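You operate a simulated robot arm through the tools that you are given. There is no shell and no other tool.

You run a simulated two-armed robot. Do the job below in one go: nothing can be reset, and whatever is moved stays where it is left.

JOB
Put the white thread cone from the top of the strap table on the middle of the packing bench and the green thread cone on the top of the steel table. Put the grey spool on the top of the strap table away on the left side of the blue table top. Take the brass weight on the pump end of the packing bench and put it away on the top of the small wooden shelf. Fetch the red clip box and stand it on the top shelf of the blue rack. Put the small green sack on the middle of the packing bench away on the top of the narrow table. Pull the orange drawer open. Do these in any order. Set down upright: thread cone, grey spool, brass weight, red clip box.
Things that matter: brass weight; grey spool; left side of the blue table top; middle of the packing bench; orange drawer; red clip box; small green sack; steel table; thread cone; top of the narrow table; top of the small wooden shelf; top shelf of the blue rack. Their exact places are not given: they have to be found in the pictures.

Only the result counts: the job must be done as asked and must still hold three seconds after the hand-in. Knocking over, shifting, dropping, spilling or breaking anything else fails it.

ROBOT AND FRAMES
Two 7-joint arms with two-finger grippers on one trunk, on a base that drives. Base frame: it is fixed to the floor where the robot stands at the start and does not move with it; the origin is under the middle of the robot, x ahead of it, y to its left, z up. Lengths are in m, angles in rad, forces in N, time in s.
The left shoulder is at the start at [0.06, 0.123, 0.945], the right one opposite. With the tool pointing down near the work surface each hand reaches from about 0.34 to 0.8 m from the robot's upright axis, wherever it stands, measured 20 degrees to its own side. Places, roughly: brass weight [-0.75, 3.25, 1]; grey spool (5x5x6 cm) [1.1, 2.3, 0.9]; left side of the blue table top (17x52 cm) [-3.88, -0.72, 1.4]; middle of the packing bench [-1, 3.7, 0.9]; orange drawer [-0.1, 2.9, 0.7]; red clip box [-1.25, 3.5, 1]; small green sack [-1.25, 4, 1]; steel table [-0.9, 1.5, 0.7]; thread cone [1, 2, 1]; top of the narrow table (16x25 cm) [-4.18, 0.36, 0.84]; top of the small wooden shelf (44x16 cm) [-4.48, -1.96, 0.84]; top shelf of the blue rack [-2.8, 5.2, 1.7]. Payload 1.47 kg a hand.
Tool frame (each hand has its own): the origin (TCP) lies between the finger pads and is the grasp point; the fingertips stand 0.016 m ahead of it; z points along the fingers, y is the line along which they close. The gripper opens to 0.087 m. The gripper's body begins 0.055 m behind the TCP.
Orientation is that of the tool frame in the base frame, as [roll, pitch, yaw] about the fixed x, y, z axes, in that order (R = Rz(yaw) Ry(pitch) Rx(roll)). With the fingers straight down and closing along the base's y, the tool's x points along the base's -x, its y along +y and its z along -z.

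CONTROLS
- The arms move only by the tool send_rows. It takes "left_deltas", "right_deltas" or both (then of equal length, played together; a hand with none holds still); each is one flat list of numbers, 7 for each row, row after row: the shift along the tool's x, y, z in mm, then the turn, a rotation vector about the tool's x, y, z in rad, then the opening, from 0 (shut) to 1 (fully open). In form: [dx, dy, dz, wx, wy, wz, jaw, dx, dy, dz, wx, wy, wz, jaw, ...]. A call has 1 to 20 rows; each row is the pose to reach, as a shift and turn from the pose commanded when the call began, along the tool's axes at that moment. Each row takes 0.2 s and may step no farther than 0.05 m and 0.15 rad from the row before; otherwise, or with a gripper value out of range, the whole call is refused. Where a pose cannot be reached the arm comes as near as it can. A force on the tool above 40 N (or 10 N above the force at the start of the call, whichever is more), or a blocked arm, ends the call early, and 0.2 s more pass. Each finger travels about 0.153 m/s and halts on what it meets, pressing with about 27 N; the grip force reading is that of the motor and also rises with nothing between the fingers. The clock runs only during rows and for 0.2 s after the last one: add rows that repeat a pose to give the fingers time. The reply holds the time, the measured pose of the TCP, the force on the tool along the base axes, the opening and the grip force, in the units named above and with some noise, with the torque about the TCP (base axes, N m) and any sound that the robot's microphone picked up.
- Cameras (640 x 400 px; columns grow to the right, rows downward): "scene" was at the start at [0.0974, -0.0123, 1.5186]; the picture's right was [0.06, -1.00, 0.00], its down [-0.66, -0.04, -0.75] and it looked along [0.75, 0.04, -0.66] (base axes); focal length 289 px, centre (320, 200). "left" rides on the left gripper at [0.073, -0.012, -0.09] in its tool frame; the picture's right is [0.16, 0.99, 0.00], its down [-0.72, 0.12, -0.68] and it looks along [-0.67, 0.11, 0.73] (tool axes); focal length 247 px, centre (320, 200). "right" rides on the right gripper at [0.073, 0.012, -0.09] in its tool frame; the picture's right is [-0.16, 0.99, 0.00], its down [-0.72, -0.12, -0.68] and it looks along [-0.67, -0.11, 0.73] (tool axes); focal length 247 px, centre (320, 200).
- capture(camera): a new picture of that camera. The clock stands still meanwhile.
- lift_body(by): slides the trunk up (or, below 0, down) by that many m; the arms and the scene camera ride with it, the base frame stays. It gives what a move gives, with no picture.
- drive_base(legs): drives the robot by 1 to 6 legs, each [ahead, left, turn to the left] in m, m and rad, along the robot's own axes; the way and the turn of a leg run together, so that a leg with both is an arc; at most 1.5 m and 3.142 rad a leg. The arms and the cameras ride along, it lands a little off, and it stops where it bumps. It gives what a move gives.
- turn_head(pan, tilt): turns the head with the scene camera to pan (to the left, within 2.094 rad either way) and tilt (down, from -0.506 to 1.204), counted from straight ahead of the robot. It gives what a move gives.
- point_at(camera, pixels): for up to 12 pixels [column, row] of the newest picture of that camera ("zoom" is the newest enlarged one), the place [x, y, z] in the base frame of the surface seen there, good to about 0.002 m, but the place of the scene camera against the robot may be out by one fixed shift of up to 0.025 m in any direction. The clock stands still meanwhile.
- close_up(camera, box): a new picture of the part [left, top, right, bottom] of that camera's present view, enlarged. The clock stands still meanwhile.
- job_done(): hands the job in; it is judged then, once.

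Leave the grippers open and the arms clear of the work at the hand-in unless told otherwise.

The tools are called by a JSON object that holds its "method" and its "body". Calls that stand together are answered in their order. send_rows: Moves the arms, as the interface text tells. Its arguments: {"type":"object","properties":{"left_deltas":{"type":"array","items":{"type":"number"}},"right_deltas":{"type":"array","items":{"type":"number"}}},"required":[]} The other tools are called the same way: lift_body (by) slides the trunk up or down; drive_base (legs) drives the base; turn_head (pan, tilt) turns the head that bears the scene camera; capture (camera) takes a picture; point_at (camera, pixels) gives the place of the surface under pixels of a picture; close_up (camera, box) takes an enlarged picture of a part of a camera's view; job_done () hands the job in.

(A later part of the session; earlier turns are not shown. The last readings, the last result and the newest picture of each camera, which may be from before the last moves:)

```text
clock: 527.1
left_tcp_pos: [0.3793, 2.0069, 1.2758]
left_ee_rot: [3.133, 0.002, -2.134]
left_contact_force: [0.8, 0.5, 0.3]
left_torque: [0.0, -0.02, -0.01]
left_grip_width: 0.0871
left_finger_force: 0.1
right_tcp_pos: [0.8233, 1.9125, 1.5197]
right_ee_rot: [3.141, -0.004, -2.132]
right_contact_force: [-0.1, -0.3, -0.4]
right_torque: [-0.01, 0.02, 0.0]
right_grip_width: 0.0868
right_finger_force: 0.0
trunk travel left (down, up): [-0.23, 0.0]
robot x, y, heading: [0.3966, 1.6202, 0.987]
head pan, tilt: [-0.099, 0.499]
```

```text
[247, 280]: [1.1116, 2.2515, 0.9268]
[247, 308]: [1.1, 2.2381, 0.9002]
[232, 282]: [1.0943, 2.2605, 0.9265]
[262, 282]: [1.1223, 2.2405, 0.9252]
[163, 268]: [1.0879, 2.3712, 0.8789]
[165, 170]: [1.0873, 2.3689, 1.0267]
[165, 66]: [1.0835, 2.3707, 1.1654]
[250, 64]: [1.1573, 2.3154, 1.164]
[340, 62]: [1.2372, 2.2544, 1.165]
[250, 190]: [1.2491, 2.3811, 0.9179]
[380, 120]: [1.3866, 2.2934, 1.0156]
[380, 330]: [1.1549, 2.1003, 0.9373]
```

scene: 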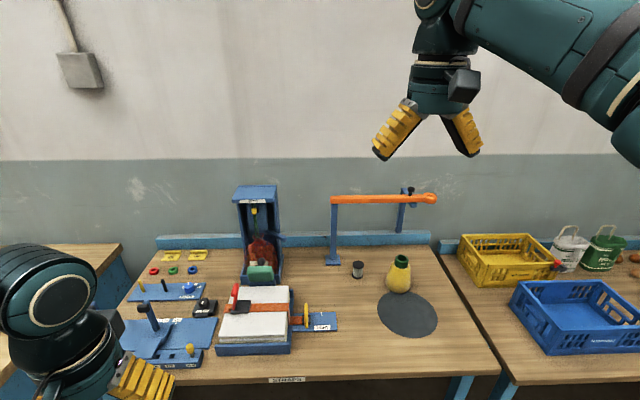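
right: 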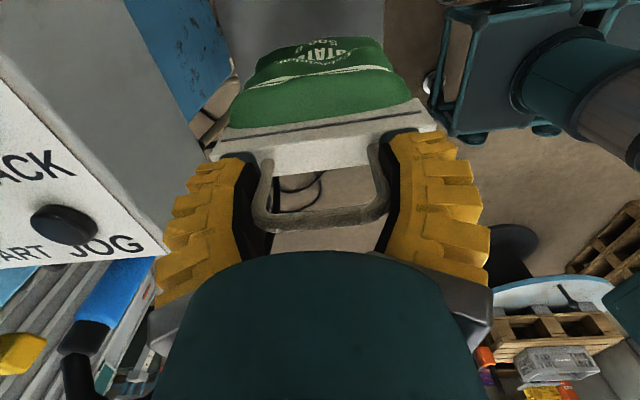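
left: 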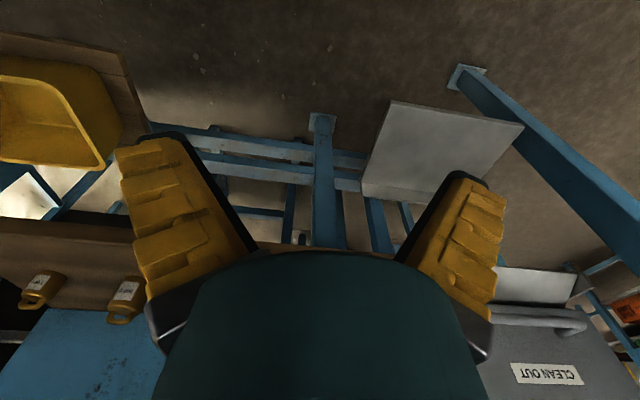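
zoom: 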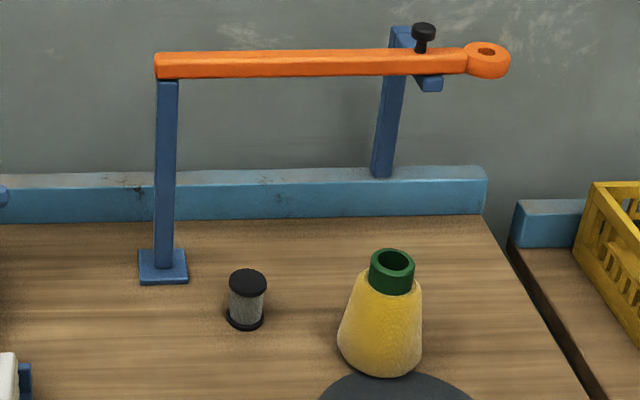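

The arch's bar runs 8 cm behind the spool at z 1.155, the post 8.7 cm to the left and 8 cm behind; the hand fits if it approaches low from the front. Driving 0.25 m closer.

{"method": "drive_base", "body": {"legs": [[0.25, 0, -0.036]]}}

{"method": "capture", "body": {"camera": "right"}}

```text
clock: 528.9
left_tcp_pos: [0.5348, 2.2138, 1.2747]
left_ee_rot: [3.133, 0.001, -2.17]
left_contact_force: [-0.4, -0.1, -0.8]
left_torque: [0.01, 0.03, 0.0]
left_grip_width: 0.0871
left_finger_force: 0.2
right_tcp_pos: [0.9749, 2.1071, 1.5201]
right_ee_rot: [-3.14, -0.003, -2.166]
right_contact_force: [0.9, 0.8, -0.3]
right_torque: [-0.01, 0.01, 0.03]
right_grip_width: 0.0872
right_finger_force: 0.1
trunk travel left (down, up): [-0.23, 0.0]
robot x, y, heading: [0.5364, 1.8253, 0.957]
head pan, tilt: [-0.099, 0.499]
```

```text
taken
```

right: 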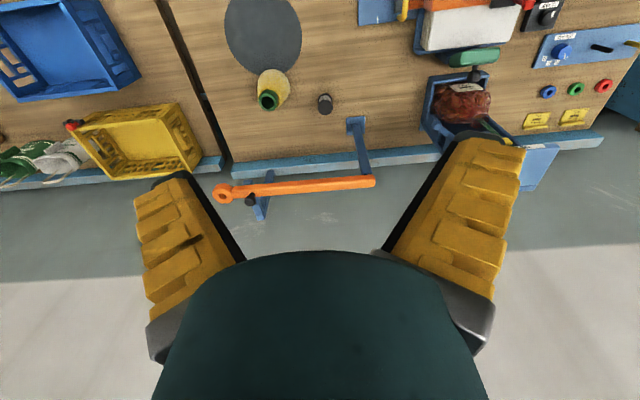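

Lowering the right hand in front of the spool to z 0.95 (jaws 65 mm).

{"method": "send_rows", "body": {"right_deltas": [0, 0, 46, 0, 0, 0, 0.75, 0, 0, 92, 0, 0, 0, 0.75, 0, -3, 138, 0, 0, 0, 0.75, -10, -6, 184, 0, 0, 0, 0.75, -20, -9, 228, 0, 0, 0, 0.75, -30, -13, 272, 0, 0, 0, 0.75, -40, -13, 316, 0, 0, 0, 0.75, -52, -13, 360, 0, 0, 0, 0.75, -64, -13, 404, 0, 0, 0, 0.75, -78, -13, 446, 0, 0, 0, 0.75, -92, -13, 488, 0, 0, 0, 0.75, -105, -13, 530, 0, 0, 0, 0.75, -118.5, -13, 570, 0, 0, 0, 0.75, -118.5, -13, 570, 0, 0, 0, 0.75]}}

{"method": "capture", "body": {"camera": "right"}}

{"method": "capture", "body": {"camera": "scene"}}

```text
clock: 531.9
left_tcp_pos: [0.5332, 2.2141, 1.2746]
left_ee_rot: [3.134, 0.002, -2.169]
left_contact_force: [-1.0, 0.0, 0.3]
left_torque: [0.04, -0.01, 0.01]
left_grip_width: 0.0867
left_finger_force: 0.0
right_tcp_pos: [1.0509, 2.1963, 0.9508]
right_ee_rot: [3.141, -0.003, -2.169]
right_contact_force: [0.4, -0.7, -0.3]
right_torque: [0.02, 0.01, 0.01]
right_grip_width: 0.0695
right_finger_force: 2.8
trunk travel left (down, up): [-0.23, 0.0]
robot x, y, heading: [0.5396, 1.8286, 0.951]
head pan, tilt: [-0.099, 0.499]
```

```text
taken
```

right: 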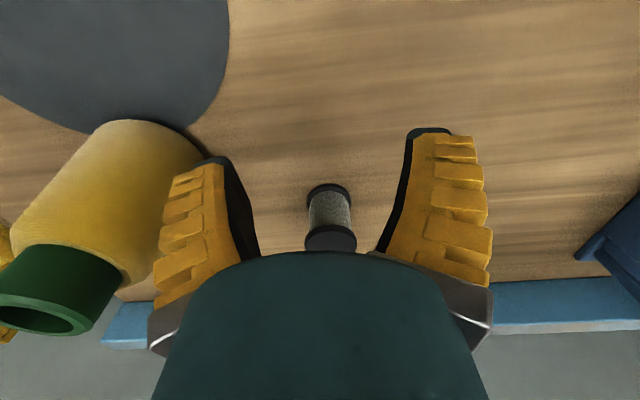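

```text
taken
```

scene: 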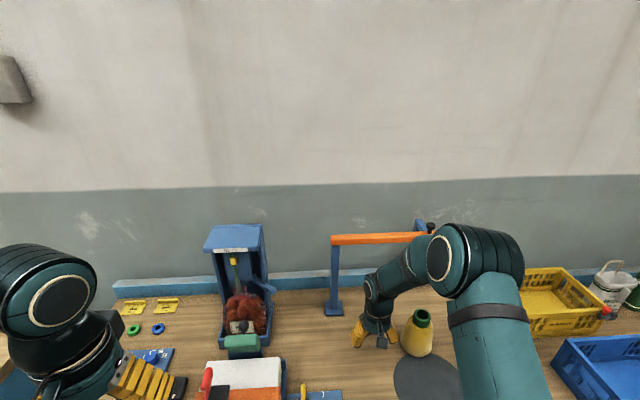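

The spool is between the fingers' lanes at (330,215); the yellow cone has ~3 cm clearance. Measuring the spool precisely.

{"method": "close_up", "body": {"camera": "right", "box": [280, 170, 376, 255]}}

{"method": "point_at", "body": {"camera": "zoom", "pixels": [[230, 150], [390, 150], [310, 130], [240, 230], [380, 230], [310, 200], [220, 350], [400, 350], [310, 310], [310, 360], [420, 260], [150, 130]]}}

```text
4.71 times, centred on (328, 212) of right
```

zoom: 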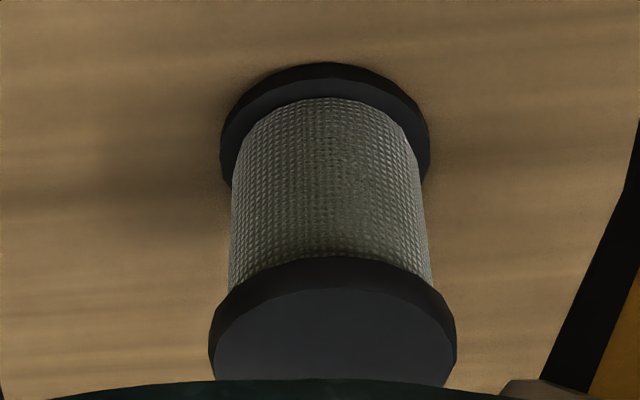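

```text
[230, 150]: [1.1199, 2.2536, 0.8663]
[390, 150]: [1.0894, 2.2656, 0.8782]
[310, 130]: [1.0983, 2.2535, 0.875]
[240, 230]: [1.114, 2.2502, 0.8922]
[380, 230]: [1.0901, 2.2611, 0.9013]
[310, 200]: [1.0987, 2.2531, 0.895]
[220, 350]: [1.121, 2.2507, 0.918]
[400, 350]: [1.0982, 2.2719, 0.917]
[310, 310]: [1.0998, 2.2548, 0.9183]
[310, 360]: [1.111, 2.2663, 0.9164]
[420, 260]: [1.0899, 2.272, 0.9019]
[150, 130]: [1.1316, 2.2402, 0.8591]
```

Spool centre (1.110,2.273). Going down to z 0.883 in front of it, then forward 97 mm around it, and closing.

{"method": "send_rows", "body": {"right_deltas": [0, -3, 35, 0, 0, 0, 0.75, 0, -5.7, 67.5, 0, 0, 0, 0.75, -30, -5.7, 67.5, 0, 0, 0, 0.75, -62, -5.7, 67.5, 0, 0, 0, 0.75, -96.9, -5.7, 67.5, 0, 0, 0, 0.75, -96.9, -5.7, 67.5, 0, 0, 0, 0.75]}}

{"method": "capture", "body": {"camera": "right"}}

```text
clock: 533.3
left_tcp_pos: [0.5347, 2.2137, 1.2749]
left_ee_rot: [3.131, 0.002, -2.17]
left_contact_force: [-0.4, -0.1, 0.1]
left_torque: [0.02, 0.01, 0.0]
left_grip_width: 0.0871
left_finger_force: 0.0
right_tcp_pos: [1.1097, 2.2726, 0.8857]
right_ee_rot: [-3.141, -0.001, -2.168]
right_contact_force: [-0.3, -0.5, 0.4]
right_torque: [0.04, -0.03, -0.01]
right_grip_width: 0.0694
right_finger_force: 3.3
trunk travel left (down, up): [-0.23, 0.0]
robot x, y, heading: [0.5349, 1.8297, 0.958]
head pan, tilt: [-0.099, 0.499]
```

```text
taken
```

right: 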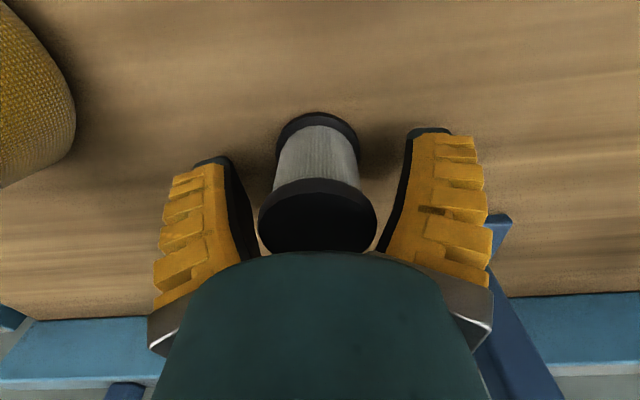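

The spool sits centred between the fingers. Closing.

{"method": "send_rows", "body": {"right_deltas": [0, 0, 0, 0, 0, 0, 0.5, 0, 0, 0, 0, 0, 0, 0.2, 0, 0, 0, 0, 0, 0, 0.2, 0, 0, 0, 0, 0, 0, 0.2]}}

{"method": "send_rows", "body": {"right_deltas": [0, 0, -10, 0, 0, 0, 0.2, 0, 0, -22, 0, 0, 0, 0.2, 0, 0, -22, 0, 0, 0, 0.2]}}

{"method": "capture", "body": {"camera": "right"}}

```text
clock: 534.3
left_tcp_pos: [0.5349, 2.2143, 1.2752]
left_ee_rot: [3.133, 0.0, -2.168]
left_contact_force: [-1.0, -0.5, 1.2]
left_torque: [-0.01, 0.02, -0.03]
left_grip_width: 0.0871
left_finger_force: 0.0
right_tcp_pos: [1.1097, 2.2727, 0.8856]
right_ee_rot: [-3.141, -0.001, -2.169]
right_contact_force: [-0.5, -0.3, 1.0]
right_torque: [-0.04, 0.0, 0.05]
right_grip_width: 0.0393
right_finger_force: 26.9
trunk travel left (down, up): [-0.23, 0.0]
robot x, y, heading: [0.541, 1.8283, 0.953]
head pan, tilt: [-0.099, 0.499]
```

```text
clock: 535.1
left_tcp_pos: [0.5356, 2.2144, 1.2745]
left_ee_rot: [3.134, 0.002, -2.169]
left_contact_force: [-0.3, 0.3, -0.6]
left_torque: [-0.01, -0.01, 0.03]
left_grip_width: 0.0872
left_finger_force: 0.0
right_tcp_pos: [1.1083, 2.2725, 0.9069]
right_ee_rot: [-3.141, -0.004, -2.168]
right_contact_force: [0.2, 0.0, -1.0]
right_torque: [-0.02, -0.01, -0.02]
right_grip_width: 0.0388
right_finger_force: 26.9
trunk travel left (down, up): [-0.23, 0.0]
robot x, y, heading: [0.5395, 1.8291, 0.96]
head pan, tilt: [-0.099, 0.499]
```

```text
taken
```

right: 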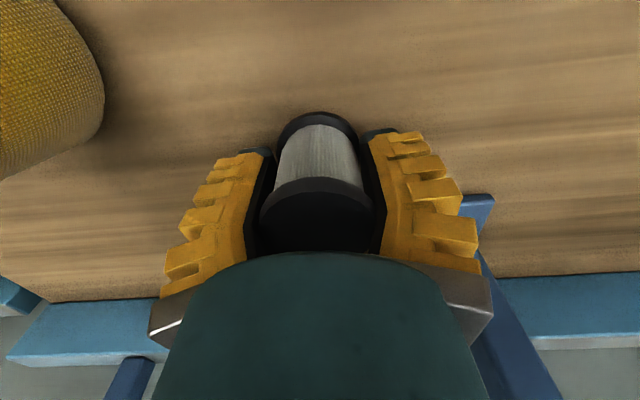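

The spool is held and lifted. Pulling back 130 mm from under the arch, then raising to z ≈1.30.

{"method": "send_rows", "body": {"right_deltas": [35, 0, -3, 0, 0, 0, 0.2, 75, 0, -6, 0, 0, 0, 0.2, 115, 0, -10, 0, 0, 0, 0.2, 135, 0, -50, 0, 0, 0, 0.2, 140, 0, -95, 0, 0, 0, 0.2, 145, 0, -140, 0, 0, 0, 0.2, 150, 0, -185, 0, 0, 0, 0.2, 160, 0, -230, 0, 0, 0, 0.2, 175, 0, -275, 0, 0, 0, 0.2, 190, 0, -320, 0, 0, 0, 0.2, 205, 0, -360, 0, 0, 0, 0.2, 220, 0, -395, 0, 0, 0, 0.2, 220, 0, -395, 0, 0, 0, 0.2]}}

{"method": "capture", "body": {"camera": "right"}}

{"method": "capture", "body": {"camera": "scene"}}

```text
clock: 537.9
left_tcp_pos: [0.5346, 2.2154, 1.2735]
left_ee_rot: [3.134, 0.002, -2.169]
left_contact_force: [0.3, 0.3, 0.5]
left_torque: [0.01, 0.02, 0.0]
left_grip_width: 0.0871
left_finger_force: 0.1
right_tcp_pos: [0.987, 2.089, 1.3]
right_ee_rot: [3.141, -0.003, -2.169]
right_contact_force: [-0.1, 0.4, -0.4]
right_torque: [-0.02, -0.01, -0.01]
right_grip_width: 0.0384
right_finger_force: 27.6
trunk travel left (down, up): [-0.23, 0.0]
robot x, y, heading: [0.539, 1.8283, 0.96]
head pan, tilt: [-0.099, 0.499]
```

```text
taken
```

right: 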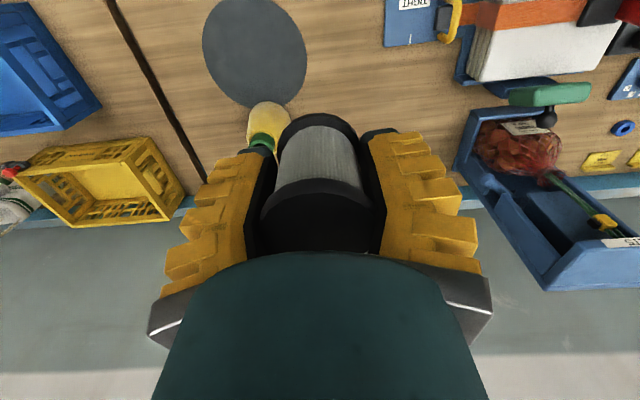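

```text
taken
```

scene: 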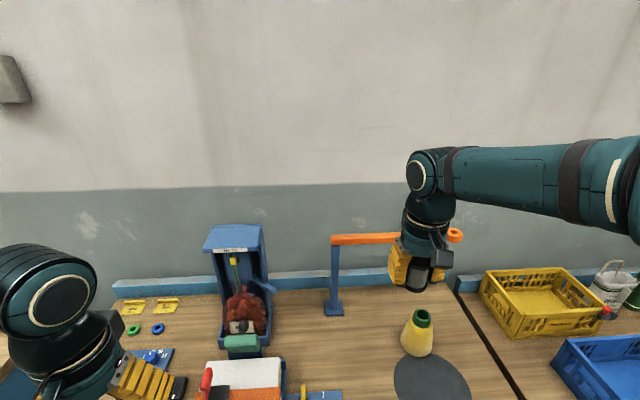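

Spool held securely. Backing off, then raising both hands above 1.5 m in free space (to pass over the 1.4 m table).

{"method": "drive_base", "body": {"legs": [[-0.35, 0, 0]]}}

{"method": "send_rows", "body": {"right_deltas": [0, 0, -45, 0, 0, 0, 0.2, 0, 0, -90, 0, 0, 0, 0.2, 0, 0, -135, 0, 0, 0, 0.2, 0, 0, -180, 0, 0, 0, 0.2, 0, 0, -215, 0, 0, 0, 0.2, 0, 0, -215, 0, 0, 0, 0.2], "left_deltas": [-10, 0, -45, 0, 0, 0, 1, -20, 0, -90, 0, 0, 0, 1, -30, 0, -135, 0, 0, 0, 1, -40, 0, -180, 0, 0, 0, 1, -50, 0, -225, 0, 0, 0, 1, -50, 0, -225, 0, 0, 0, 1]}}

```text
clock: 540.2
left_tcp_pos: [0.3288, 1.9259, 1.2747]
left_ee_rot: [3.134, 0.001, -2.166]
left_contact_force: [0.0, 1.0, 0.0]
left_torque: [0.0, -0.01, -0.02]
left_grip_width: 0.0871
left_finger_force: 0.1
right_tcp_pos: [0.7836, 1.8018, 1.2997]
right_ee_rot: [-3.141, -0.002, -2.167]
right_contact_force: [0.3, 0.4, 1.0]
right_torque: [-0.01, -0.01, -0.01]
right_grip_width: 0.0379
right_finger_force: 26.5
trunk travel left (down, up): [-0.23, 0.0]
robot x, y, heading: [0.338, 1.5435, 0.959]
head pan, tilt: [-0.099, 0.499]
```

```text
clock: 541.6
left_tcp_pos: [0.3594, 1.9671, 1.4999]
left_ee_rot: [3.133, 0.002, -2.166]
left_contact_force: [0.6, -0.4, -0.4]
left_torque: [-0.03, 0.02, 0.01]
left_grip_width: 0.087
left_finger_force: 0.1
right_tcp_pos: [0.784, 1.8007, 1.516]
right_ee_rot: [-3.141, -0.004, -2.163]
right_contact_force: [0.3, 0.4, 0.1]
right_torque: [0.0, 0.01, 0.03]
right_grip_width: 0.0378
right_finger_force: 26.9
trunk travel left (down, up): [-0.23, 0.0]
robot x, y, heading: [0.3335, 1.5435, 0.961]
head pan, tilt: [-0.099, 0.499]
```

Both hands are up. Driving back west to (-2.75,1.4) and turning to face the machine's left side (heading 2.44).

{"method": "drive_base", "body": {"legs": [[0.044, 0.99, 0], [0.044, 0.99, 0], [-0.986, 0.232, 0], [-0.986, 0.232, 0], [0, 0, 1.482]]}}

{"method": "turn_head", "body": {"pan": 0.6, "tilt": 0.4}}

{"method": "capture", "body": {"camera": "scene"}}

{"method": "capture", "body": {"camera": "right"}}

```text
clock: 572.5
left_tcp_pos: [-3.1694, 1.4613, 1.4992]
left_ee_rot: [3.134, 0.0, -0.696]
left_contact_force: [0.3, 0.6, 0.1]
left_torque: [-0.01, 0.01, 0.01]
left_grip_width: 0.0868
left_finger_force: 0.1
right_tcp_pos: [-2.9617, 1.8689, 1.5165]
right_ee_rot: [3.14, -0.002, -0.696]
right_contact_force: [0.4, -1.0, -0.1]
right_torque: [0.0, 0.03, -0.01]
right_grip_width: 0.0365
right_finger_force: 26.8
trunk travel left (down, up): [-0.23, 0.0]
robot x, y, heading: [-2.7488, 1.3949, 2.425]
head pan, tilt: [-0.099, 0.499]
```

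```text
clock: 573.6
left_tcp_pos: [-3.1703, 1.462, 1.4997]
left_ee_rot: [3.132, 0.001, -0.698]
left_contact_force: [0.0, 0.5, -0.4]
left_torque: [0.0, -0.01, -0.01]
left_grip_width: 0.0871
left_finger_force: 0.1
right_tcp_pos: [-2.963, 1.8687, 1.5168]
right_ee_rot: [3.139, -0.002, -0.694]
right_contact_force: [0.2, 0.8, -0.5]
right_torque: [0.0, 0.0, 0.0]
right_grip_width: 0.0364
right_finger_force: 26.6
trunk travel left (down, up): [-0.23, 0.0]
robot x, y, heading: [-2.7494, 1.3968, 2.424]
head pan, tilt: [0.6, 0.4]
```

```text
taken
```

scene: 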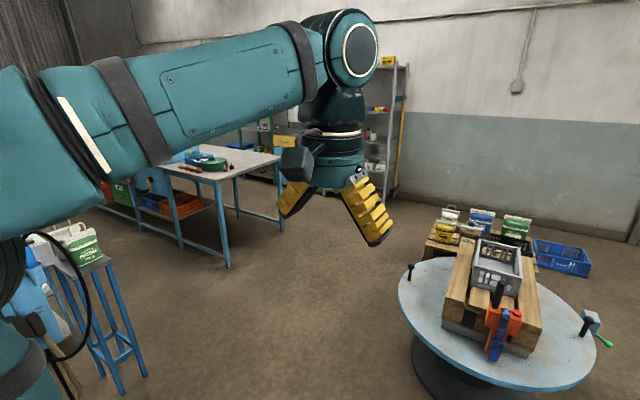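

```text
taken
```

right: 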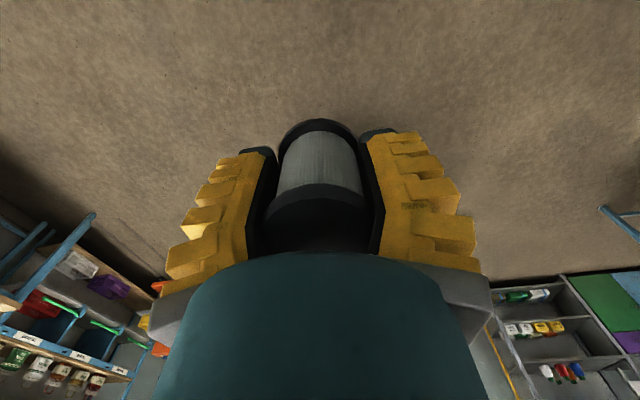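

Everything fine. Entering the passage left of the machine: two legs to (-2.85,-0.35).

{"method": "drive_base", "body": {"legs": [[-0.536, 0.69, 0], [-0.536, 0.69, 0.019]]}}

{"method": "turn_head", "body": {"pan": 0.9, "tilt": 0.3}}

{"method": "capture", "body": {"camera": "scene"}}

```text
clock: 586.2
left_tcp_pos: [-3.2539, -0.2992, 1.498]
left_ee_rot: [3.132, 0.003, -0.68]
left_contact_force: [0.5, 0.4, -1.3]
left_torque: [0.02, 0.03, 0.0]
left_grip_width: 0.0869
left_finger_force: 0.1
right_tcp_pos: [-3.0555, 0.1111, 1.5167]
right_ee_rot: [3.141, -0.002, -0.679]
right_contact_force: [-0.4, 0.4, 0.0]
right_torque: [0.0, 0.0, 0.01]
right_grip_width: 0.0366
right_finger_force: 26.7
trunk travel left (down, up): [-0.23, 0.0]
robot x, y, heading: [-2.8315, -0.3584, 2.444]
head pan, tilt: [0.6, 0.4]
```

```text
clock: 587.0
left_tcp_pos: [-3.2543, -0.3001, 1.499]
left_ee_rot: [3.13, 0.002, -0.679]
left_contact_force: [0.6, 0.2, 0.1]
left_torque: [0.0, 0.01, -0.02]
left_grip_width: 0.0869
left_finger_force: 0.1
right_tcp_pos: [-3.0545, 0.1131, 1.5166]
right_ee_rot: [-3.14, -0.004, -0.679]
right_contact_force: [0.1, -0.2, -0.1]
right_torque: [0.02, 0.01, 0.0]
right_grip_width: 0.0361
right_finger_force: 26.9
trunk travel left (down, up): [-0.23, 0.0]
robot x, y, heading: [-2.8363, -0.3587, 2.445]
head pan, tilt: [0.901, 0.3]
```

```text
taken
```

scene: 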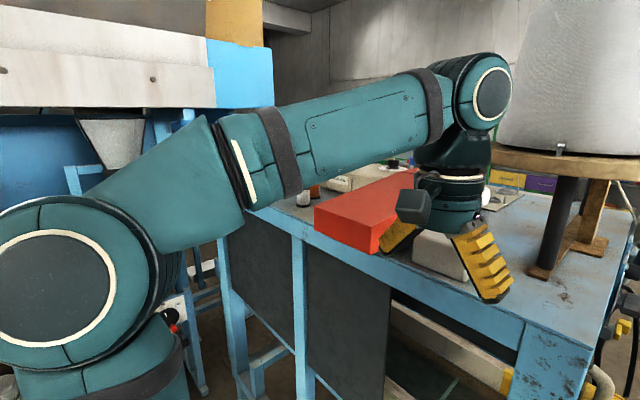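

The red box juts near the table's left edge, and a big cone stands at the front corner. I retract the right hand 90 mm, then slide left (deeper) 0.65 m along the table.

{"method": "send_rows", "body": {"right_deltas": [45, 0, 0, 0, 0, 0, 0.2, 90, 0, 0, 0, 0, 0, 0.2, 90, 0, 0, 0, 0, 0, 0.2]}}

{"method": "drive_base", "body": {"legs": [[-0.04, 0.65, 0]]}}

{"method": "turn_head", "body": {"pan": 0.1, "tilt": 0.5}}

{"method": "capture", "body": {"camera": "scene"}}

```text
clock: 587.8
left_tcp_pos: [-3.2552, -0.2971, 1.4988]
left_ee_rot: [3.131, 0.0, -0.678]
left_contact_force: [-0.1, 0.1, -0.9]
left_torque: [-0.03, 0.0, 0.0]
left_grip_width: 0.0868
left_finger_force: 0.1
right_tcp_pos: [-2.9856, 0.0543, 1.5169]
right_ee_rot: [-3.141, -0.004, -0.677]
right_contact_force: [-0.8, 0.7, -0.6]
right_torque: [0.0, -0.04, 0.02]
right_grip_width: 0.0359
right_finger_force: 26.7
trunk travel left (down, up): [-0.23, 0.0]
robot x, y, heading: [-2.8295, -0.358, 2.443]
head pan, tilt: [0.901, 0.3]
```

```text
clock: 594.2
left_tcp_pos: [-3.6534, -0.8337, 1.4989]
left_ee_rot: [3.132, 0.002, -0.685]
left_contact_force: [0.1, -0.2, 0.0]
left_torque: [0.04, 0.0, -0.03]
left_grip_width: 0.087
left_finger_force: 0.2
right_tcp_pos: [-3.3835, -0.4829, 1.5171]
right_ee_rot: [3.14, -0.004, -0.684]
right_contact_force: [0.2, 0.0, -0.5]
right_torque: [-0.02, 0.01, 0.03]
right_grip_width: 0.0362
right_finger_force: 27.1
trunk travel left (down, up): [-0.23, 0.0]
robot x, y, heading: [-3.235, -0.8951, 2.44]
head pan, tilt: [0.901, 0.3]
```

```text
clock: 595.3
left_tcp_pos: [-3.6541, -0.8329, 1.4981]
left_ee_rot: [3.131, 0.002, -0.683]
left_contact_force: [-0.6, -0.4, -0.3]
left_torque: [0.01, 0.01, 0.0]
left_grip_width: 0.0871
left_finger_force: 0.0
right_tcp_pos: [-3.3827, -0.4822, 1.5174]
right_ee_rot: [-3.141, -0.003, -0.684]
right_contact_force: [-0.9, 0.3, -0.8]
right_torque: [-0.02, 0.01, -0.02]
right_grip_width: 0.0362
right_finger_force: 27.2
trunk travel left (down, up): [-0.23, 0.0]
robot x, y, heading: [-3.229, -0.8941, 2.439]
head pan, tilt: [0.099, 0.499]
```

```text
taken
```

scene: 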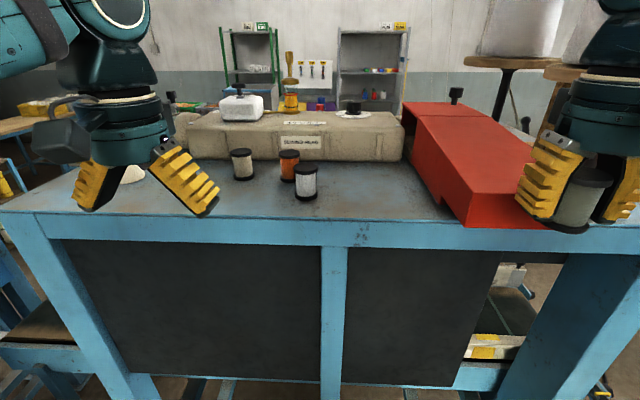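

Clear view of the table's left strip: three spools at (243,165), (289,165), (306,183), free surface at (365,190), red box from (405,…). Measuring.

{"method": "close_up", "body": {"camera": "scene", "box": [200, 120, 440, 245]}}

{"method": "point_at", "body": {"camera": "scene", "pixels": [[370, 195], [350, 180], [370, 218], [370, 228], [306, 185], [306, 168], [243, 165], [420, 200], [200, 217], [410, 170], [390, 180], [340, 205]]}}

```text
2.67 times, centred on (320, 182) of scene
```

zoom: 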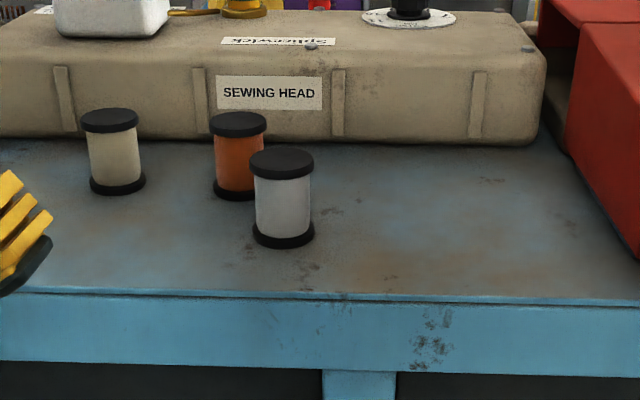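

```text
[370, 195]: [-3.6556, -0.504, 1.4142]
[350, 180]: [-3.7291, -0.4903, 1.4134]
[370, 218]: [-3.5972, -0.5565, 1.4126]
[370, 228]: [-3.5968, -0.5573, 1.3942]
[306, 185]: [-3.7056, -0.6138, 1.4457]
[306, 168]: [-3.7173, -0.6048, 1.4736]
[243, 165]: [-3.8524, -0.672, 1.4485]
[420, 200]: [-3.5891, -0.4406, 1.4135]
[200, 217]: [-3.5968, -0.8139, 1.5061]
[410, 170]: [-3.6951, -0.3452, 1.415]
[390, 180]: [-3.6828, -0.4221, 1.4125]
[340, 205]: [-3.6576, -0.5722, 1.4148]
```

Free spot chosen in front of the beige spool, about 0.80 m deep and 5 cm in from the edge (well inside the 17×52 strip). Moving left 0.286 m and turning left 0.35 rad.

{"method": "drive_base", "body": {"legs": [[0.03, 0.286, 0], [0, 0, 0.353]]}}

{"method": "turn_head", "body": {"pan": -0.1, "tilt": 0.6}}

{"method": "capture", "body": {"camera": "scene"}}

{"method": "capture", "body": {"camera": "right"}}

```text
clock: 599.5
left_tcp_pos: [-3.8551, -1.1841, 1.4983]
left_ee_rot: [3.133, 0.003, -0.327]
left_contact_force: [-1.0, -0.2, -0.9]
left_torque: [-0.03, 0.01, 0.01]
left_grip_width: 0.087
left_finger_force: 0.1
right_tcp_pos: [-3.7248, -0.7595, 1.5176]
right_ee_rot: [-3.141, -0.001, -0.329]
right_contact_force: [1.2, -1.4, -0.6]
right_torque: [0.03, 0.01, 0.01]
right_grip_width: 0.0361
right_finger_force: 26.9
trunk travel left (down, up): [-0.23, 0.0]
robot x, y, heading: [-3.4417, -1.095, 2.794]
head pan, tilt: [0.099, 0.499]
```

```text
clock: 600.2
left_tcp_pos: [-3.8554, -1.183, 1.4989]
left_ee_rot: [3.133, 0.001, -0.329]
left_contact_force: [0.4, -0.3, 0.4]
left_torque: [0.0, -0.04, 0.02]
left_grip_width: 0.0871
left_finger_force: 0.0
right_tcp_pos: [-3.7238, -0.759, 1.5168]
right_ee_rot: [3.14, -0.001, -0.327]
right_contact_force: [-0.3, 0.5, -0.4]
right_torque: [-0.02, -0.03, 0.04]
right_grip_width: 0.0358
right_finger_force: 26.5
trunk travel left (down, up): [-0.23, 0.0]
robot x, y, heading: [-3.4393, -1.0903, 2.794]
head pan, tilt: [-0.099, 0.6]
```

```text
taken
```

scene: 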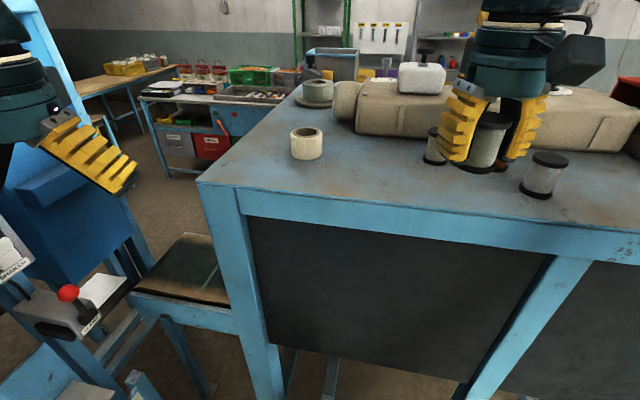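

```text
taken
```

right: 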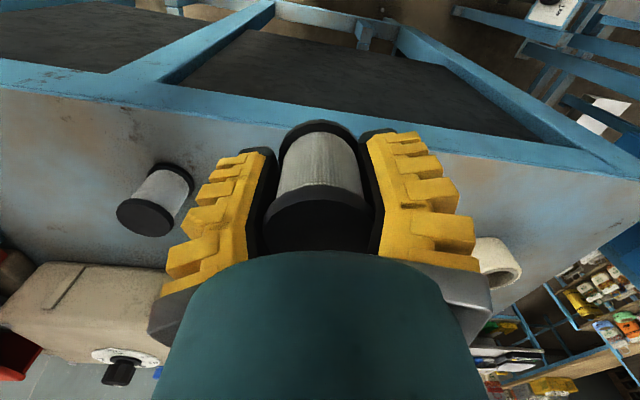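

The free area at scene (370,195), between the white roll and the spools, is ideal. Measuring it, with both cameras.

{"method": "point_at", "body": {"camera": "scene", "pixels": [[370, 190], [400, 195], [400, 215], [306, 155], [545, 185], [433, 155], [350, 200], [215, 186], [420, 205]]}}

{"method": "point_at", "body": {"camera": "right", "pixels": [[480, 190], [560, 200], [490, 255], [520, 260], [440, 160], [560, 165], [250, 130], [150, 210], [180, 175], [470, 160], [100, 130]]}}

```text
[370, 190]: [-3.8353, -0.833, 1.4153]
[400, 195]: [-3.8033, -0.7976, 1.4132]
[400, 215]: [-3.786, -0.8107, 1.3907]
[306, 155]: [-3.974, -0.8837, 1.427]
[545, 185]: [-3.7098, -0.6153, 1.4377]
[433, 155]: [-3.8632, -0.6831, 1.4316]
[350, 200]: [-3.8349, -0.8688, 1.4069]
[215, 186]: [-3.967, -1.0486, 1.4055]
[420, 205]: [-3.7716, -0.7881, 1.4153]
```

```text
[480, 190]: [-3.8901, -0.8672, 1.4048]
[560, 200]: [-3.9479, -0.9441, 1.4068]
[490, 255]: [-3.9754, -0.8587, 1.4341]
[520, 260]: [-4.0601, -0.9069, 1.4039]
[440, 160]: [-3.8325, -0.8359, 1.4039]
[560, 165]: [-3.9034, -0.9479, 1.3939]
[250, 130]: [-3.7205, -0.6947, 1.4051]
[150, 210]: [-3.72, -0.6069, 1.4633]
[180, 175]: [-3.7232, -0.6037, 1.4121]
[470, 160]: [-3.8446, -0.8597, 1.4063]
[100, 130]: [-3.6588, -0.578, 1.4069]
```

True table z is 1.405. Target (true) (-3.8925,-0.7751): free, between roll and spools, inside the strip. Moving over it at the present height.

{"method": "send_rows", "body": {"right_deltas": [-38, 17, 0, 0, 0, 0, 0.2, -77, 35, 0, 0, 0, 0, 0.2, -116, 52, 0, 0, 0, 0, 0.2, -154.6, 69.4, 0, 0, 0, 0, 0.2, -154.6, 69.4, 0, 0, 0, 0, 0.2]}}

{"method": "capture", "body": {"camera": "scene"}}

{"method": "capture", "body": {"camera": "right"}}

```text
clock: 601.4
left_tcp_pos: [-3.8534, -1.1825, 1.4985]
left_ee_rot: [3.131, 0.004, -0.328]
left_contact_force: [0.8, 0.4, 0.6]
left_torque: [0.0, 0.02, -0.01]
left_grip_width: 0.0873
left_finger_force: 0.2
right_tcp_pos: [-3.8896, -0.7769, 1.5164]
right_ee_rot: [3.14, 0.002, -0.329]
right_contact_force: [0.2, -0.6, 0.2]
right_torque: [-0.04, 0.06, -0.01]
right_grip_width: 0.036
right_finger_force: 27.4
trunk travel left (down, up): [-0.23, 0.0]
robot x, y, heading: [-3.4379, -1.096, 2.796]
head pan, tilt: [-0.099, 0.6]
```

```text
taken
```

scene: 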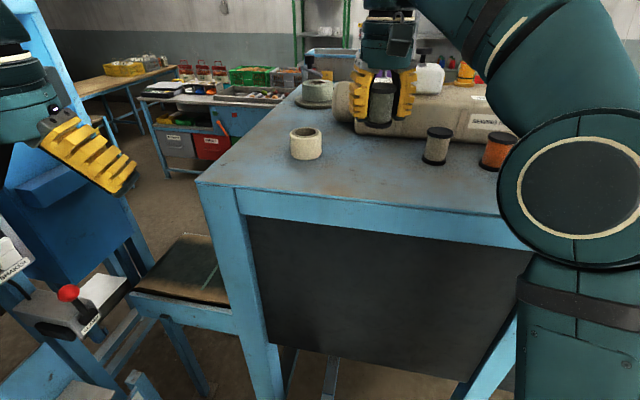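

```text
taken
```

right: 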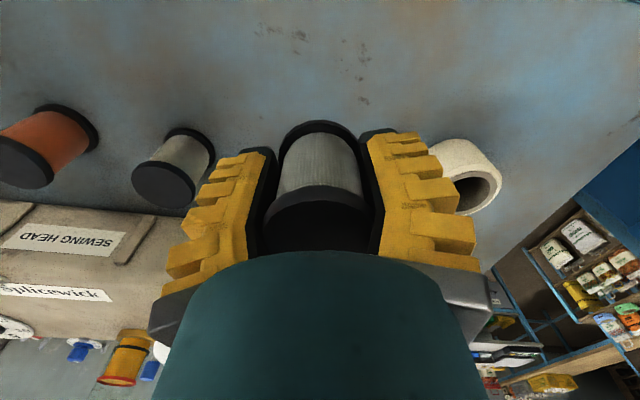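

The right elbow now hangs near the table edge; checking its position relative to the white spool and table before lowering.

{"method": "point_at", "body": {"camera": "scene", "pixels": [[515, 200], [580, 120], [570, 190], [530, 250], [600, 260], [500, 180], [560, 330], [495, 155], [437, 150], [306, 145]]}}

```text
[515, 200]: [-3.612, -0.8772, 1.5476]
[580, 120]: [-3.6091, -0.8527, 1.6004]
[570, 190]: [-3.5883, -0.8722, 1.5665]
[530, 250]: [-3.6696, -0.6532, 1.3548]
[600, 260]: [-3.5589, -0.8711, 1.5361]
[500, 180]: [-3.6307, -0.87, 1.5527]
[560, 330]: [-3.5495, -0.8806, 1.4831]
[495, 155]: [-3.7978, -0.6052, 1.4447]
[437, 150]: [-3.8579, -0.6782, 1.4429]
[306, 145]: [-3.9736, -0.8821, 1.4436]
```

The elbow is outside the table's edge and above it. Lowering the spool 60 mm, then the rest slowly.

{"method": "send_rows", "body": {"right_deltas": [3, -2, 25, 0, 0, 0, 0.2, 3, -2, 50, 0, 0, 0, 0.2, 3, -2, 70, 0, 0, 0, 0.2, 3, -2, 80, 0, 0, 0, 0.2, 3, -2, 80, 0, 0, 0, 0.2]}}

{"method": "close_up", "body": {"camera": "scene", "box": [280, 60, 520, 210]}}

{"method": "capture", "body": {"camera": "right"}}

```text
clock: 602.6
left_tcp_pos: [-3.8564, -1.1821, 1.4982]
left_ee_rot: [3.13, 0.003, -0.328]
left_contact_force: [-0.2, -0.5, 1.2]
left_torque: [-0.02, -0.02, -0.01]
left_grip_width: 0.0868
left_finger_force: 0.1
right_tcp_pos: [-3.8884, -0.7739, 1.4372]
right_ee_rot: [3.141, -0.004, -0.329]
right_contact_force: [-0.5, -0.2, -0.3]
right_torque: [0.0, -0.03, -0.01]
right_grip_width: 0.0362
right_finger_force: 27.0
trunk travel left (down, up): [-0.23, 0.0]
robot x, y, heading: [-3.436, -1.0941, 2.799]
head pan, tilt: [-0.099, 0.6]
```

```text
2.67 times, centred on (400, 135) of scene
```

zoom: 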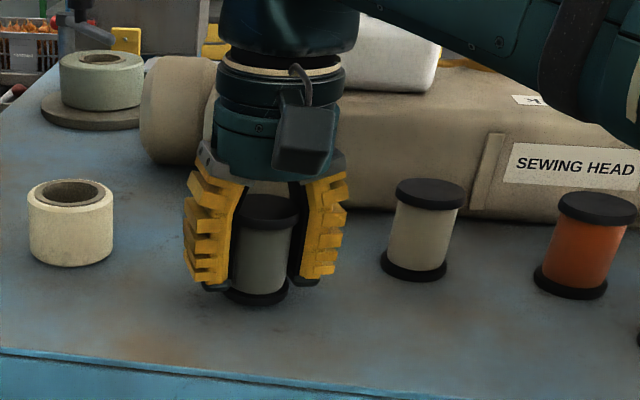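

```text
taken
```

right: 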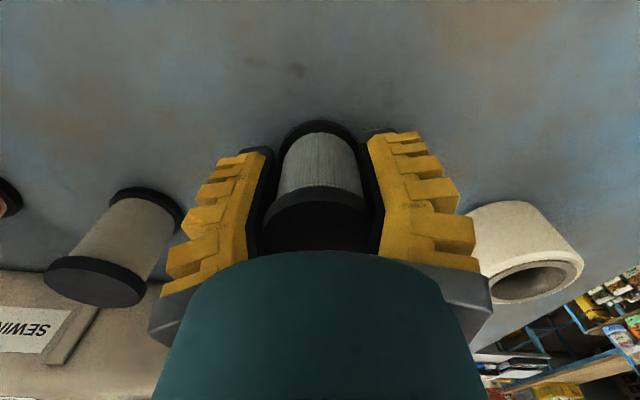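

Just above the table now. Lowering the last ~7 mm.

{"method": "send_rows", "body": {"right_deltas": [0, 0, 3, 0, 0, 0, 0.2, 0, 0, 5.5, 0, 0, 0, 0.2, 0, 0, 7.5, 0, 0, 0, 0.2, 0, 0, 7.5, 0, 0, 0, 0.2]}}

```text
clock: 603.6
left_tcp_pos: [-3.8558, -1.1834, 1.4991]
left_ee_rot: [3.134, 0.001, -0.329]
left_contact_force: [-0.6, 0.9, 0.6]
left_torque: [-0.01, -0.01, 0.0]
left_grip_width: 0.087
left_finger_force: 0.0
right_tcp_pos: [-3.888, -0.7752, 1.4305]
right_ee_rot: [3.141, 0.001, -0.328]
right_contact_force: [-5.5, 1.5, 17.6]
right_torque: [-0.05, -0.16, -0.01]
right_grip_width: 0.0365
right_finger_force: 26.2
trunk travel left (down, up): [-0.23, 0.0]
robot x, y, heading: [-3.4381, -1.0942, 2.797]
head pan, tilt: [-0.099, 0.6]
```

Touching (17.6 N). Opening, then rising straight up and back.

{"method": "send_rows", "body": {"right_deltas": [0, 0, -0.7, 0, 0, 0, 0.5, 0, 0, -0.7, 0, 0, 0, 0.7, 0, 0, -0.7, 0, 0, 0, 0.75, 0, 0, -0.7, 0, 0, 0, 0.75, 0, 0, -20, 0, 0, 0, 0.75, 0, 0, -50, 0, 0, 0, 0.75, 0, 0, -90, 0, 0, 0, 0.75, 30, -15, -95, 0, 0, 0, 1, 70, -30, -95, 0, 0, 0, 1, 110, -45, -95, 0, 0, 0, 1, 150, -60, -95, 0, 0, 0, 1, 190, -70, -95, 0, 0, 0, 1]}}

{"method": "capture", "body": {"camera": "scene"}}

{"method": "close_up", "body": {"camera": "scene", "box": [280, 80, 520, 230]}}

```text
clock: 606.2
left_tcp_pos: [-3.8534, -1.1831, 1.4996]
left_ee_rot: [3.131, 0.002, -0.327]
left_contact_force: [0.7, -0.5, -0.6]
left_torque: [0.0, 0.02, -0.01]
left_grip_width: 0.0869
left_finger_force: 0.0
right_tcp_pos: [-3.6828, -0.7705, 1.5256]
right_ee_rot: [-3.141, -0.001, -0.329]
right_contact_force: [0.7, 0.0, -0.2]
right_torque: [0.01, 0.01, -0.03]
right_grip_width: 0.0869
right_finger_force: 0.1
trunk travel left (down, up): [-0.23, 0.0]
robot x, y, heading: [-3.4369, -1.0963, 2.801]
head pan, tilt: [-0.099, 0.6]
```

```text
taken
```

scene: 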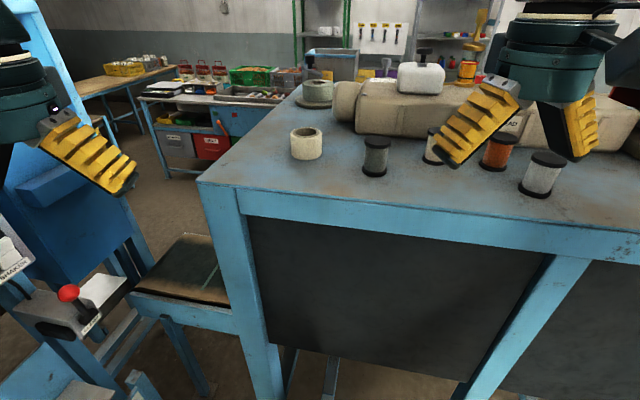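

```text
2.67 times, centred on (400, 155) of scene
```

zoom: 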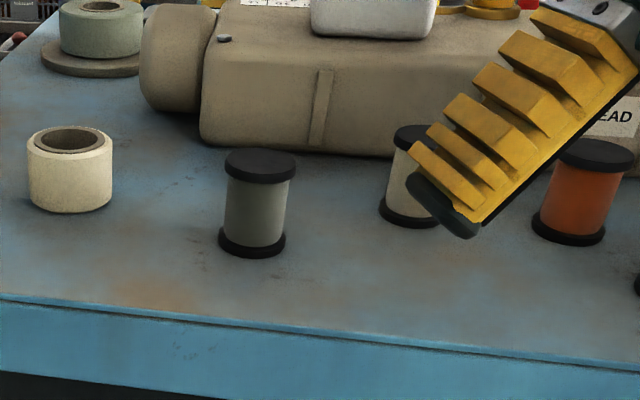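

The grey spool stands upright in the strip. Now I retrace: turn back, slide along the table and leave the passage.

{"method": "drive_base", "body": {"legs": [[0, 0, -0.357], [-0.05, -0.286, 0], [0.03, -0.65, 0]]}}

{"method": "drive_base", "body": {"legs": [[0.536, -0.69, 0], [0.536, -0.69, 0]]}}

```text
clock: 616.2
left_tcp_pos: [-3.2368, -0.3226, 1.4982]
left_ee_rot: [3.13, 0.001, -0.682]
left_contact_force: [0.0, 0.3, 0.7]
left_torque: [0.02, 0.01, -0.06]
left_grip_width: 0.0872
left_finger_force: 0.1
right_tcp_pos: [-2.9349, 0.0075, 1.5247]
right_ee_rot: [3.142, -0.001, -0.683]
right_contact_force: [-0.4, 0.6, 0.3]
right_torque: [0.02, 0.02, -0.02]
right_grip_width: 0.0873
right_finger_force: 0.0
trunk travel left (down, up): [-0.23, 0.0]
robot x, y, heading: [-2.8158, -0.385, 2.439]
head pan, tilt: [-0.099, 0.6]
```

```text
clock: 628.8
left_tcp_pos: [-3.1757, 1.428, 1.499]
left_ee_rot: [3.131, 0.001, -0.683]
left_contact_force: [-0.4, 0.5, -0.1]
left_torque: [0.01, 0.02, -0.03]
left_grip_width: 0.0869
left_finger_force: 0.1
right_tcp_pos: [-2.8732, 1.7572, 1.5248]
right_ee_rot: [-3.141, -0.005, -0.682]
right_contact_force: [0.1, 0.7, -0.6]
right_torque: [0.0, -0.02, 0.0]
right_grip_width: 0.0873
right_finger_force: 0.0
trunk travel left (down, up): [-0.23, 0.0]
robot x, y, heading: [-2.7538, 1.3663, 2.44]
head pan, tilt: [-0.099, 0.6]
```

Out in the open. Turning to face the benches, driving to the cabinet; lowering the hands on the way.

{"method": "drive_base", "body": {"legs": [[0, 0, -1.489], [1.003, -0.2145, 0], [0.95, -0.2145, 0], [0, -0.6, 0]]}}

{"method": "turn_head", "body": {"pan": -0.15, "tilt": 0.6}}

{"method": "capture", "body": {"camera": "scene"}}

```text
clock: 647.7
left_tcp_pos: [-0.7434, 2.7441, 1.497]
left_ee_rot: [3.133, 0.002, -2.187]
left_contact_force: [-0.5, 0.0, 0.0]
left_torque: [0.0, -0.01, 0.02]
left_grip_width: 0.0872
left_finger_force: 0.0
right_tcp_pos: [-0.3958, 2.4647, 1.5247]
right_ee_rot: [3.141, -0.002, -2.187]
right_contact_force: [0.3, 0.5, -0.6]
right_torque: [0.01, -0.04, -0.01]
right_grip_width: 0.087
right_finger_force: 0.2
trunk travel left (down, up): [-0.23, 0.0]
robot x, y, heading: [-0.776, 2.3171, 0.939]
head pan, tilt: [-0.099, 0.6]
```

```text
clock: 648.3
left_tcp_pos: [-0.7428, 2.7442, 1.4998]
left_ee_rot: [3.131, 0.002, -2.187]
left_contact_force: [-0.2, -0.5, 0.0]
left_torque: [-0.03, -0.01, -0.01]
left_grip_width: 0.0871
left_finger_force: 0.0
right_tcp_pos: [-0.3965, 2.4646, 1.5252]
right_ee_rot: [-3.141, -0.004, -2.188]
right_contact_force: [0.5, -0.9, 0.6]
right_torque: [0.0, 0.02, -0.02]
right_grip_width: 0.0871
right_finger_force: 0.1
trunk travel left (down, up): [-0.23, 0.0]
robot x, y, heading: [-0.7772, 2.3216, 0.936]
head pan, tilt: [-0.15, 0.6]
```

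```text
taken
```

scene: 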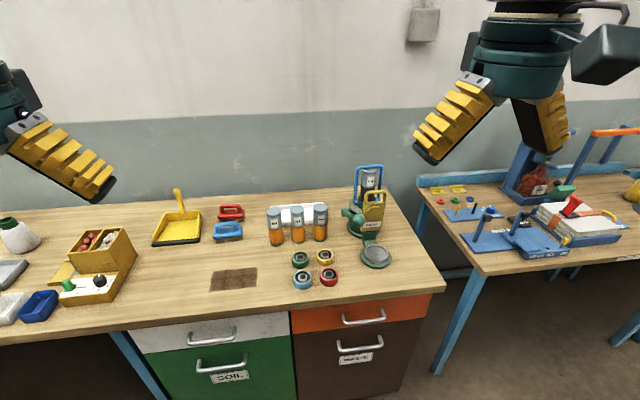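

The orange drawer's handle is at (363,318). Zooming and measuring.

{"method": "close_up", "body": {"camera": "scene", "box": [280, 280, 450, 380]}}

{"method": "point_at", "body": {"camera": "zoom", "pixels": [[240, 150], [310, 150], [380, 140], [310, 110], [150, 150], [480, 120], [310, 190], [60, 130], [60, 190], [310, 80], [400, 180], [250, 140]]}}

```text
3.76 times, centred on (365, 330) of scene
```

zoom: 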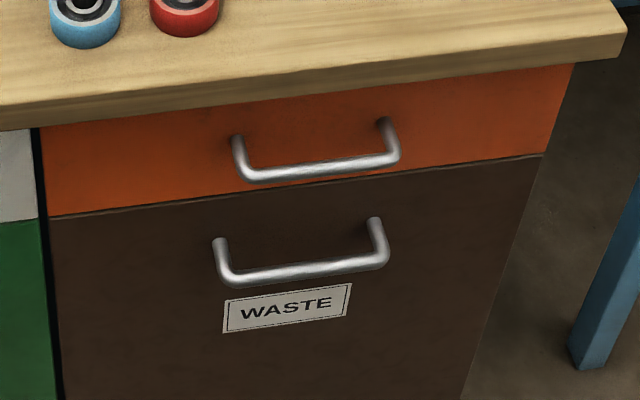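

```text
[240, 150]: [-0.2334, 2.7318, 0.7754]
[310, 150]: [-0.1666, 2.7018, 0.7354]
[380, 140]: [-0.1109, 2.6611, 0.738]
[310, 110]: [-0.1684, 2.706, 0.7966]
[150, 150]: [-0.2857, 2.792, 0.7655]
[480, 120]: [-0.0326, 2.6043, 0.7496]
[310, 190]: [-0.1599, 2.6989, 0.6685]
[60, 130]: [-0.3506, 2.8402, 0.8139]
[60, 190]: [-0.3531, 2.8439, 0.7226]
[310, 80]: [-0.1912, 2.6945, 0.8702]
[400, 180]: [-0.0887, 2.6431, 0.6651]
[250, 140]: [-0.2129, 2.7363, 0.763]
```

Now the bar itself: (270,176), (320,171), (370,163), posts (238,140), (387,122).

{"method": "point_at", "body": {"camera": "zoom", "pixels": [[270, 176], [320, 171], [370, 163], [238, 141], [387, 124], [242, 165], [396, 150], [320, 174], [345, 167], [295, 174]]}}

```text
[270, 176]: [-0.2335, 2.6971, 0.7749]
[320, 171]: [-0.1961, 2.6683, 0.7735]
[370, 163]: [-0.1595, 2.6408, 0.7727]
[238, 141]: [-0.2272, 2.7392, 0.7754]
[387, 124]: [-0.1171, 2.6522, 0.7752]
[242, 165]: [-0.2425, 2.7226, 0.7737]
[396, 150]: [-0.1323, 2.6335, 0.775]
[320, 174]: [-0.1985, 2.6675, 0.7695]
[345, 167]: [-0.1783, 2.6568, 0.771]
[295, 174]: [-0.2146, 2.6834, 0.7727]
```

Handle bar (true): centre n≈2.076, -t≈1.723, z≈0.76, standing ~4.5 cm off the drawer front; the bench top overhangs a bit. Plan: right hand, turned so that it closes in the vertical plane, tilted ~45°, jaws 4 cm. First lower the trunk 0.2 m.

{"method": "lift_body", "body": {"by": -0.2}}

{"method": "send_rows", "body": {"right_deltas": [0, 0, 30, 0, 0, -0.145, 1, 0, 0, 60, 0, 0, -0.29, 1, 0, 0, 90, 0, 0, -0.435, 1, 0, 0, 120, 0, 0, -0.58, 1, 0, 0, 150, 0, 0, -0.725, 1, 0, 0, 180, 0, 0, -0.87, 1, 0, 0, 210, 0, 0, -1.015, 1, 0, 0, 240, 0, 0, -1.16, 1, 0, 0, 270, 0, 0, -1.305, 1, 0, 0, 300, 0, 0, -1.45, 1, 0, 0, 320, 0, 0, -1.571, 1, 0, 0, 320, 0, 0, -1.571, 1]}}

{"method": "capture", "body": {"camera": "scene"}}

```text
clock: 650.5
left_tcp_pos: [-0.7435, 2.7441, 1.2987]
left_ee_rot: [3.13, 0.003, -2.186]
left_contact_force: [0.2, -0.1, -0.2]
left_torque: [0.0, -0.02, 0.02]
left_grip_width: 0.087
left_finger_force: 0.0
right_tcp_pos: [-0.3967, 2.4646, 1.3248]
right_ee_rot: [3.141, -0.001, -2.187]
right_contact_force: [0.9, 0.0, 1.1]
right_torque: [-0.01, -0.01, -0.01]
right_grip_width: 0.0871
right_finger_force: 0.1
trunk travel left (down, up): [-0.03, 0.2]
robot x, y, heading: [-0.7779, 2.3221, 0.942]
head pan, tilt: [-0.15, 0.6]
```

```text
clock: 653.1
left_tcp_pos: [-0.7431, 2.7449, 1.2985]
left_ee_rot: [3.13, 0.001, -2.185]
left_contact_force: [-0.4, 0.4, 0.2]
left_torque: [-0.01, 0.01, -0.02]
left_grip_width: 0.087
left_finger_force: 0.1
right_tcp_pos: [-0.3966, 2.4644, 1.0039]
right_ee_rot: [3.138, -0.001, -0.614]
right_contact_force: [0.7, -0.5, -0.1]
right_torque: [-0.01, -0.03, 0.02]
right_grip_width: 0.087
right_finger_force: 0.0
trunk travel left (down, up): [-0.03, 0.2]
robot x, y, heading: [-0.7757, 2.3197, 0.932]
head pan, tilt: [-0.15, 0.6]
```

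```text
taken
```

scene: 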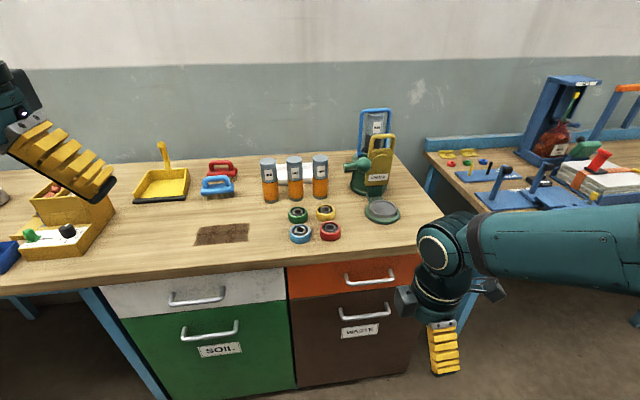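

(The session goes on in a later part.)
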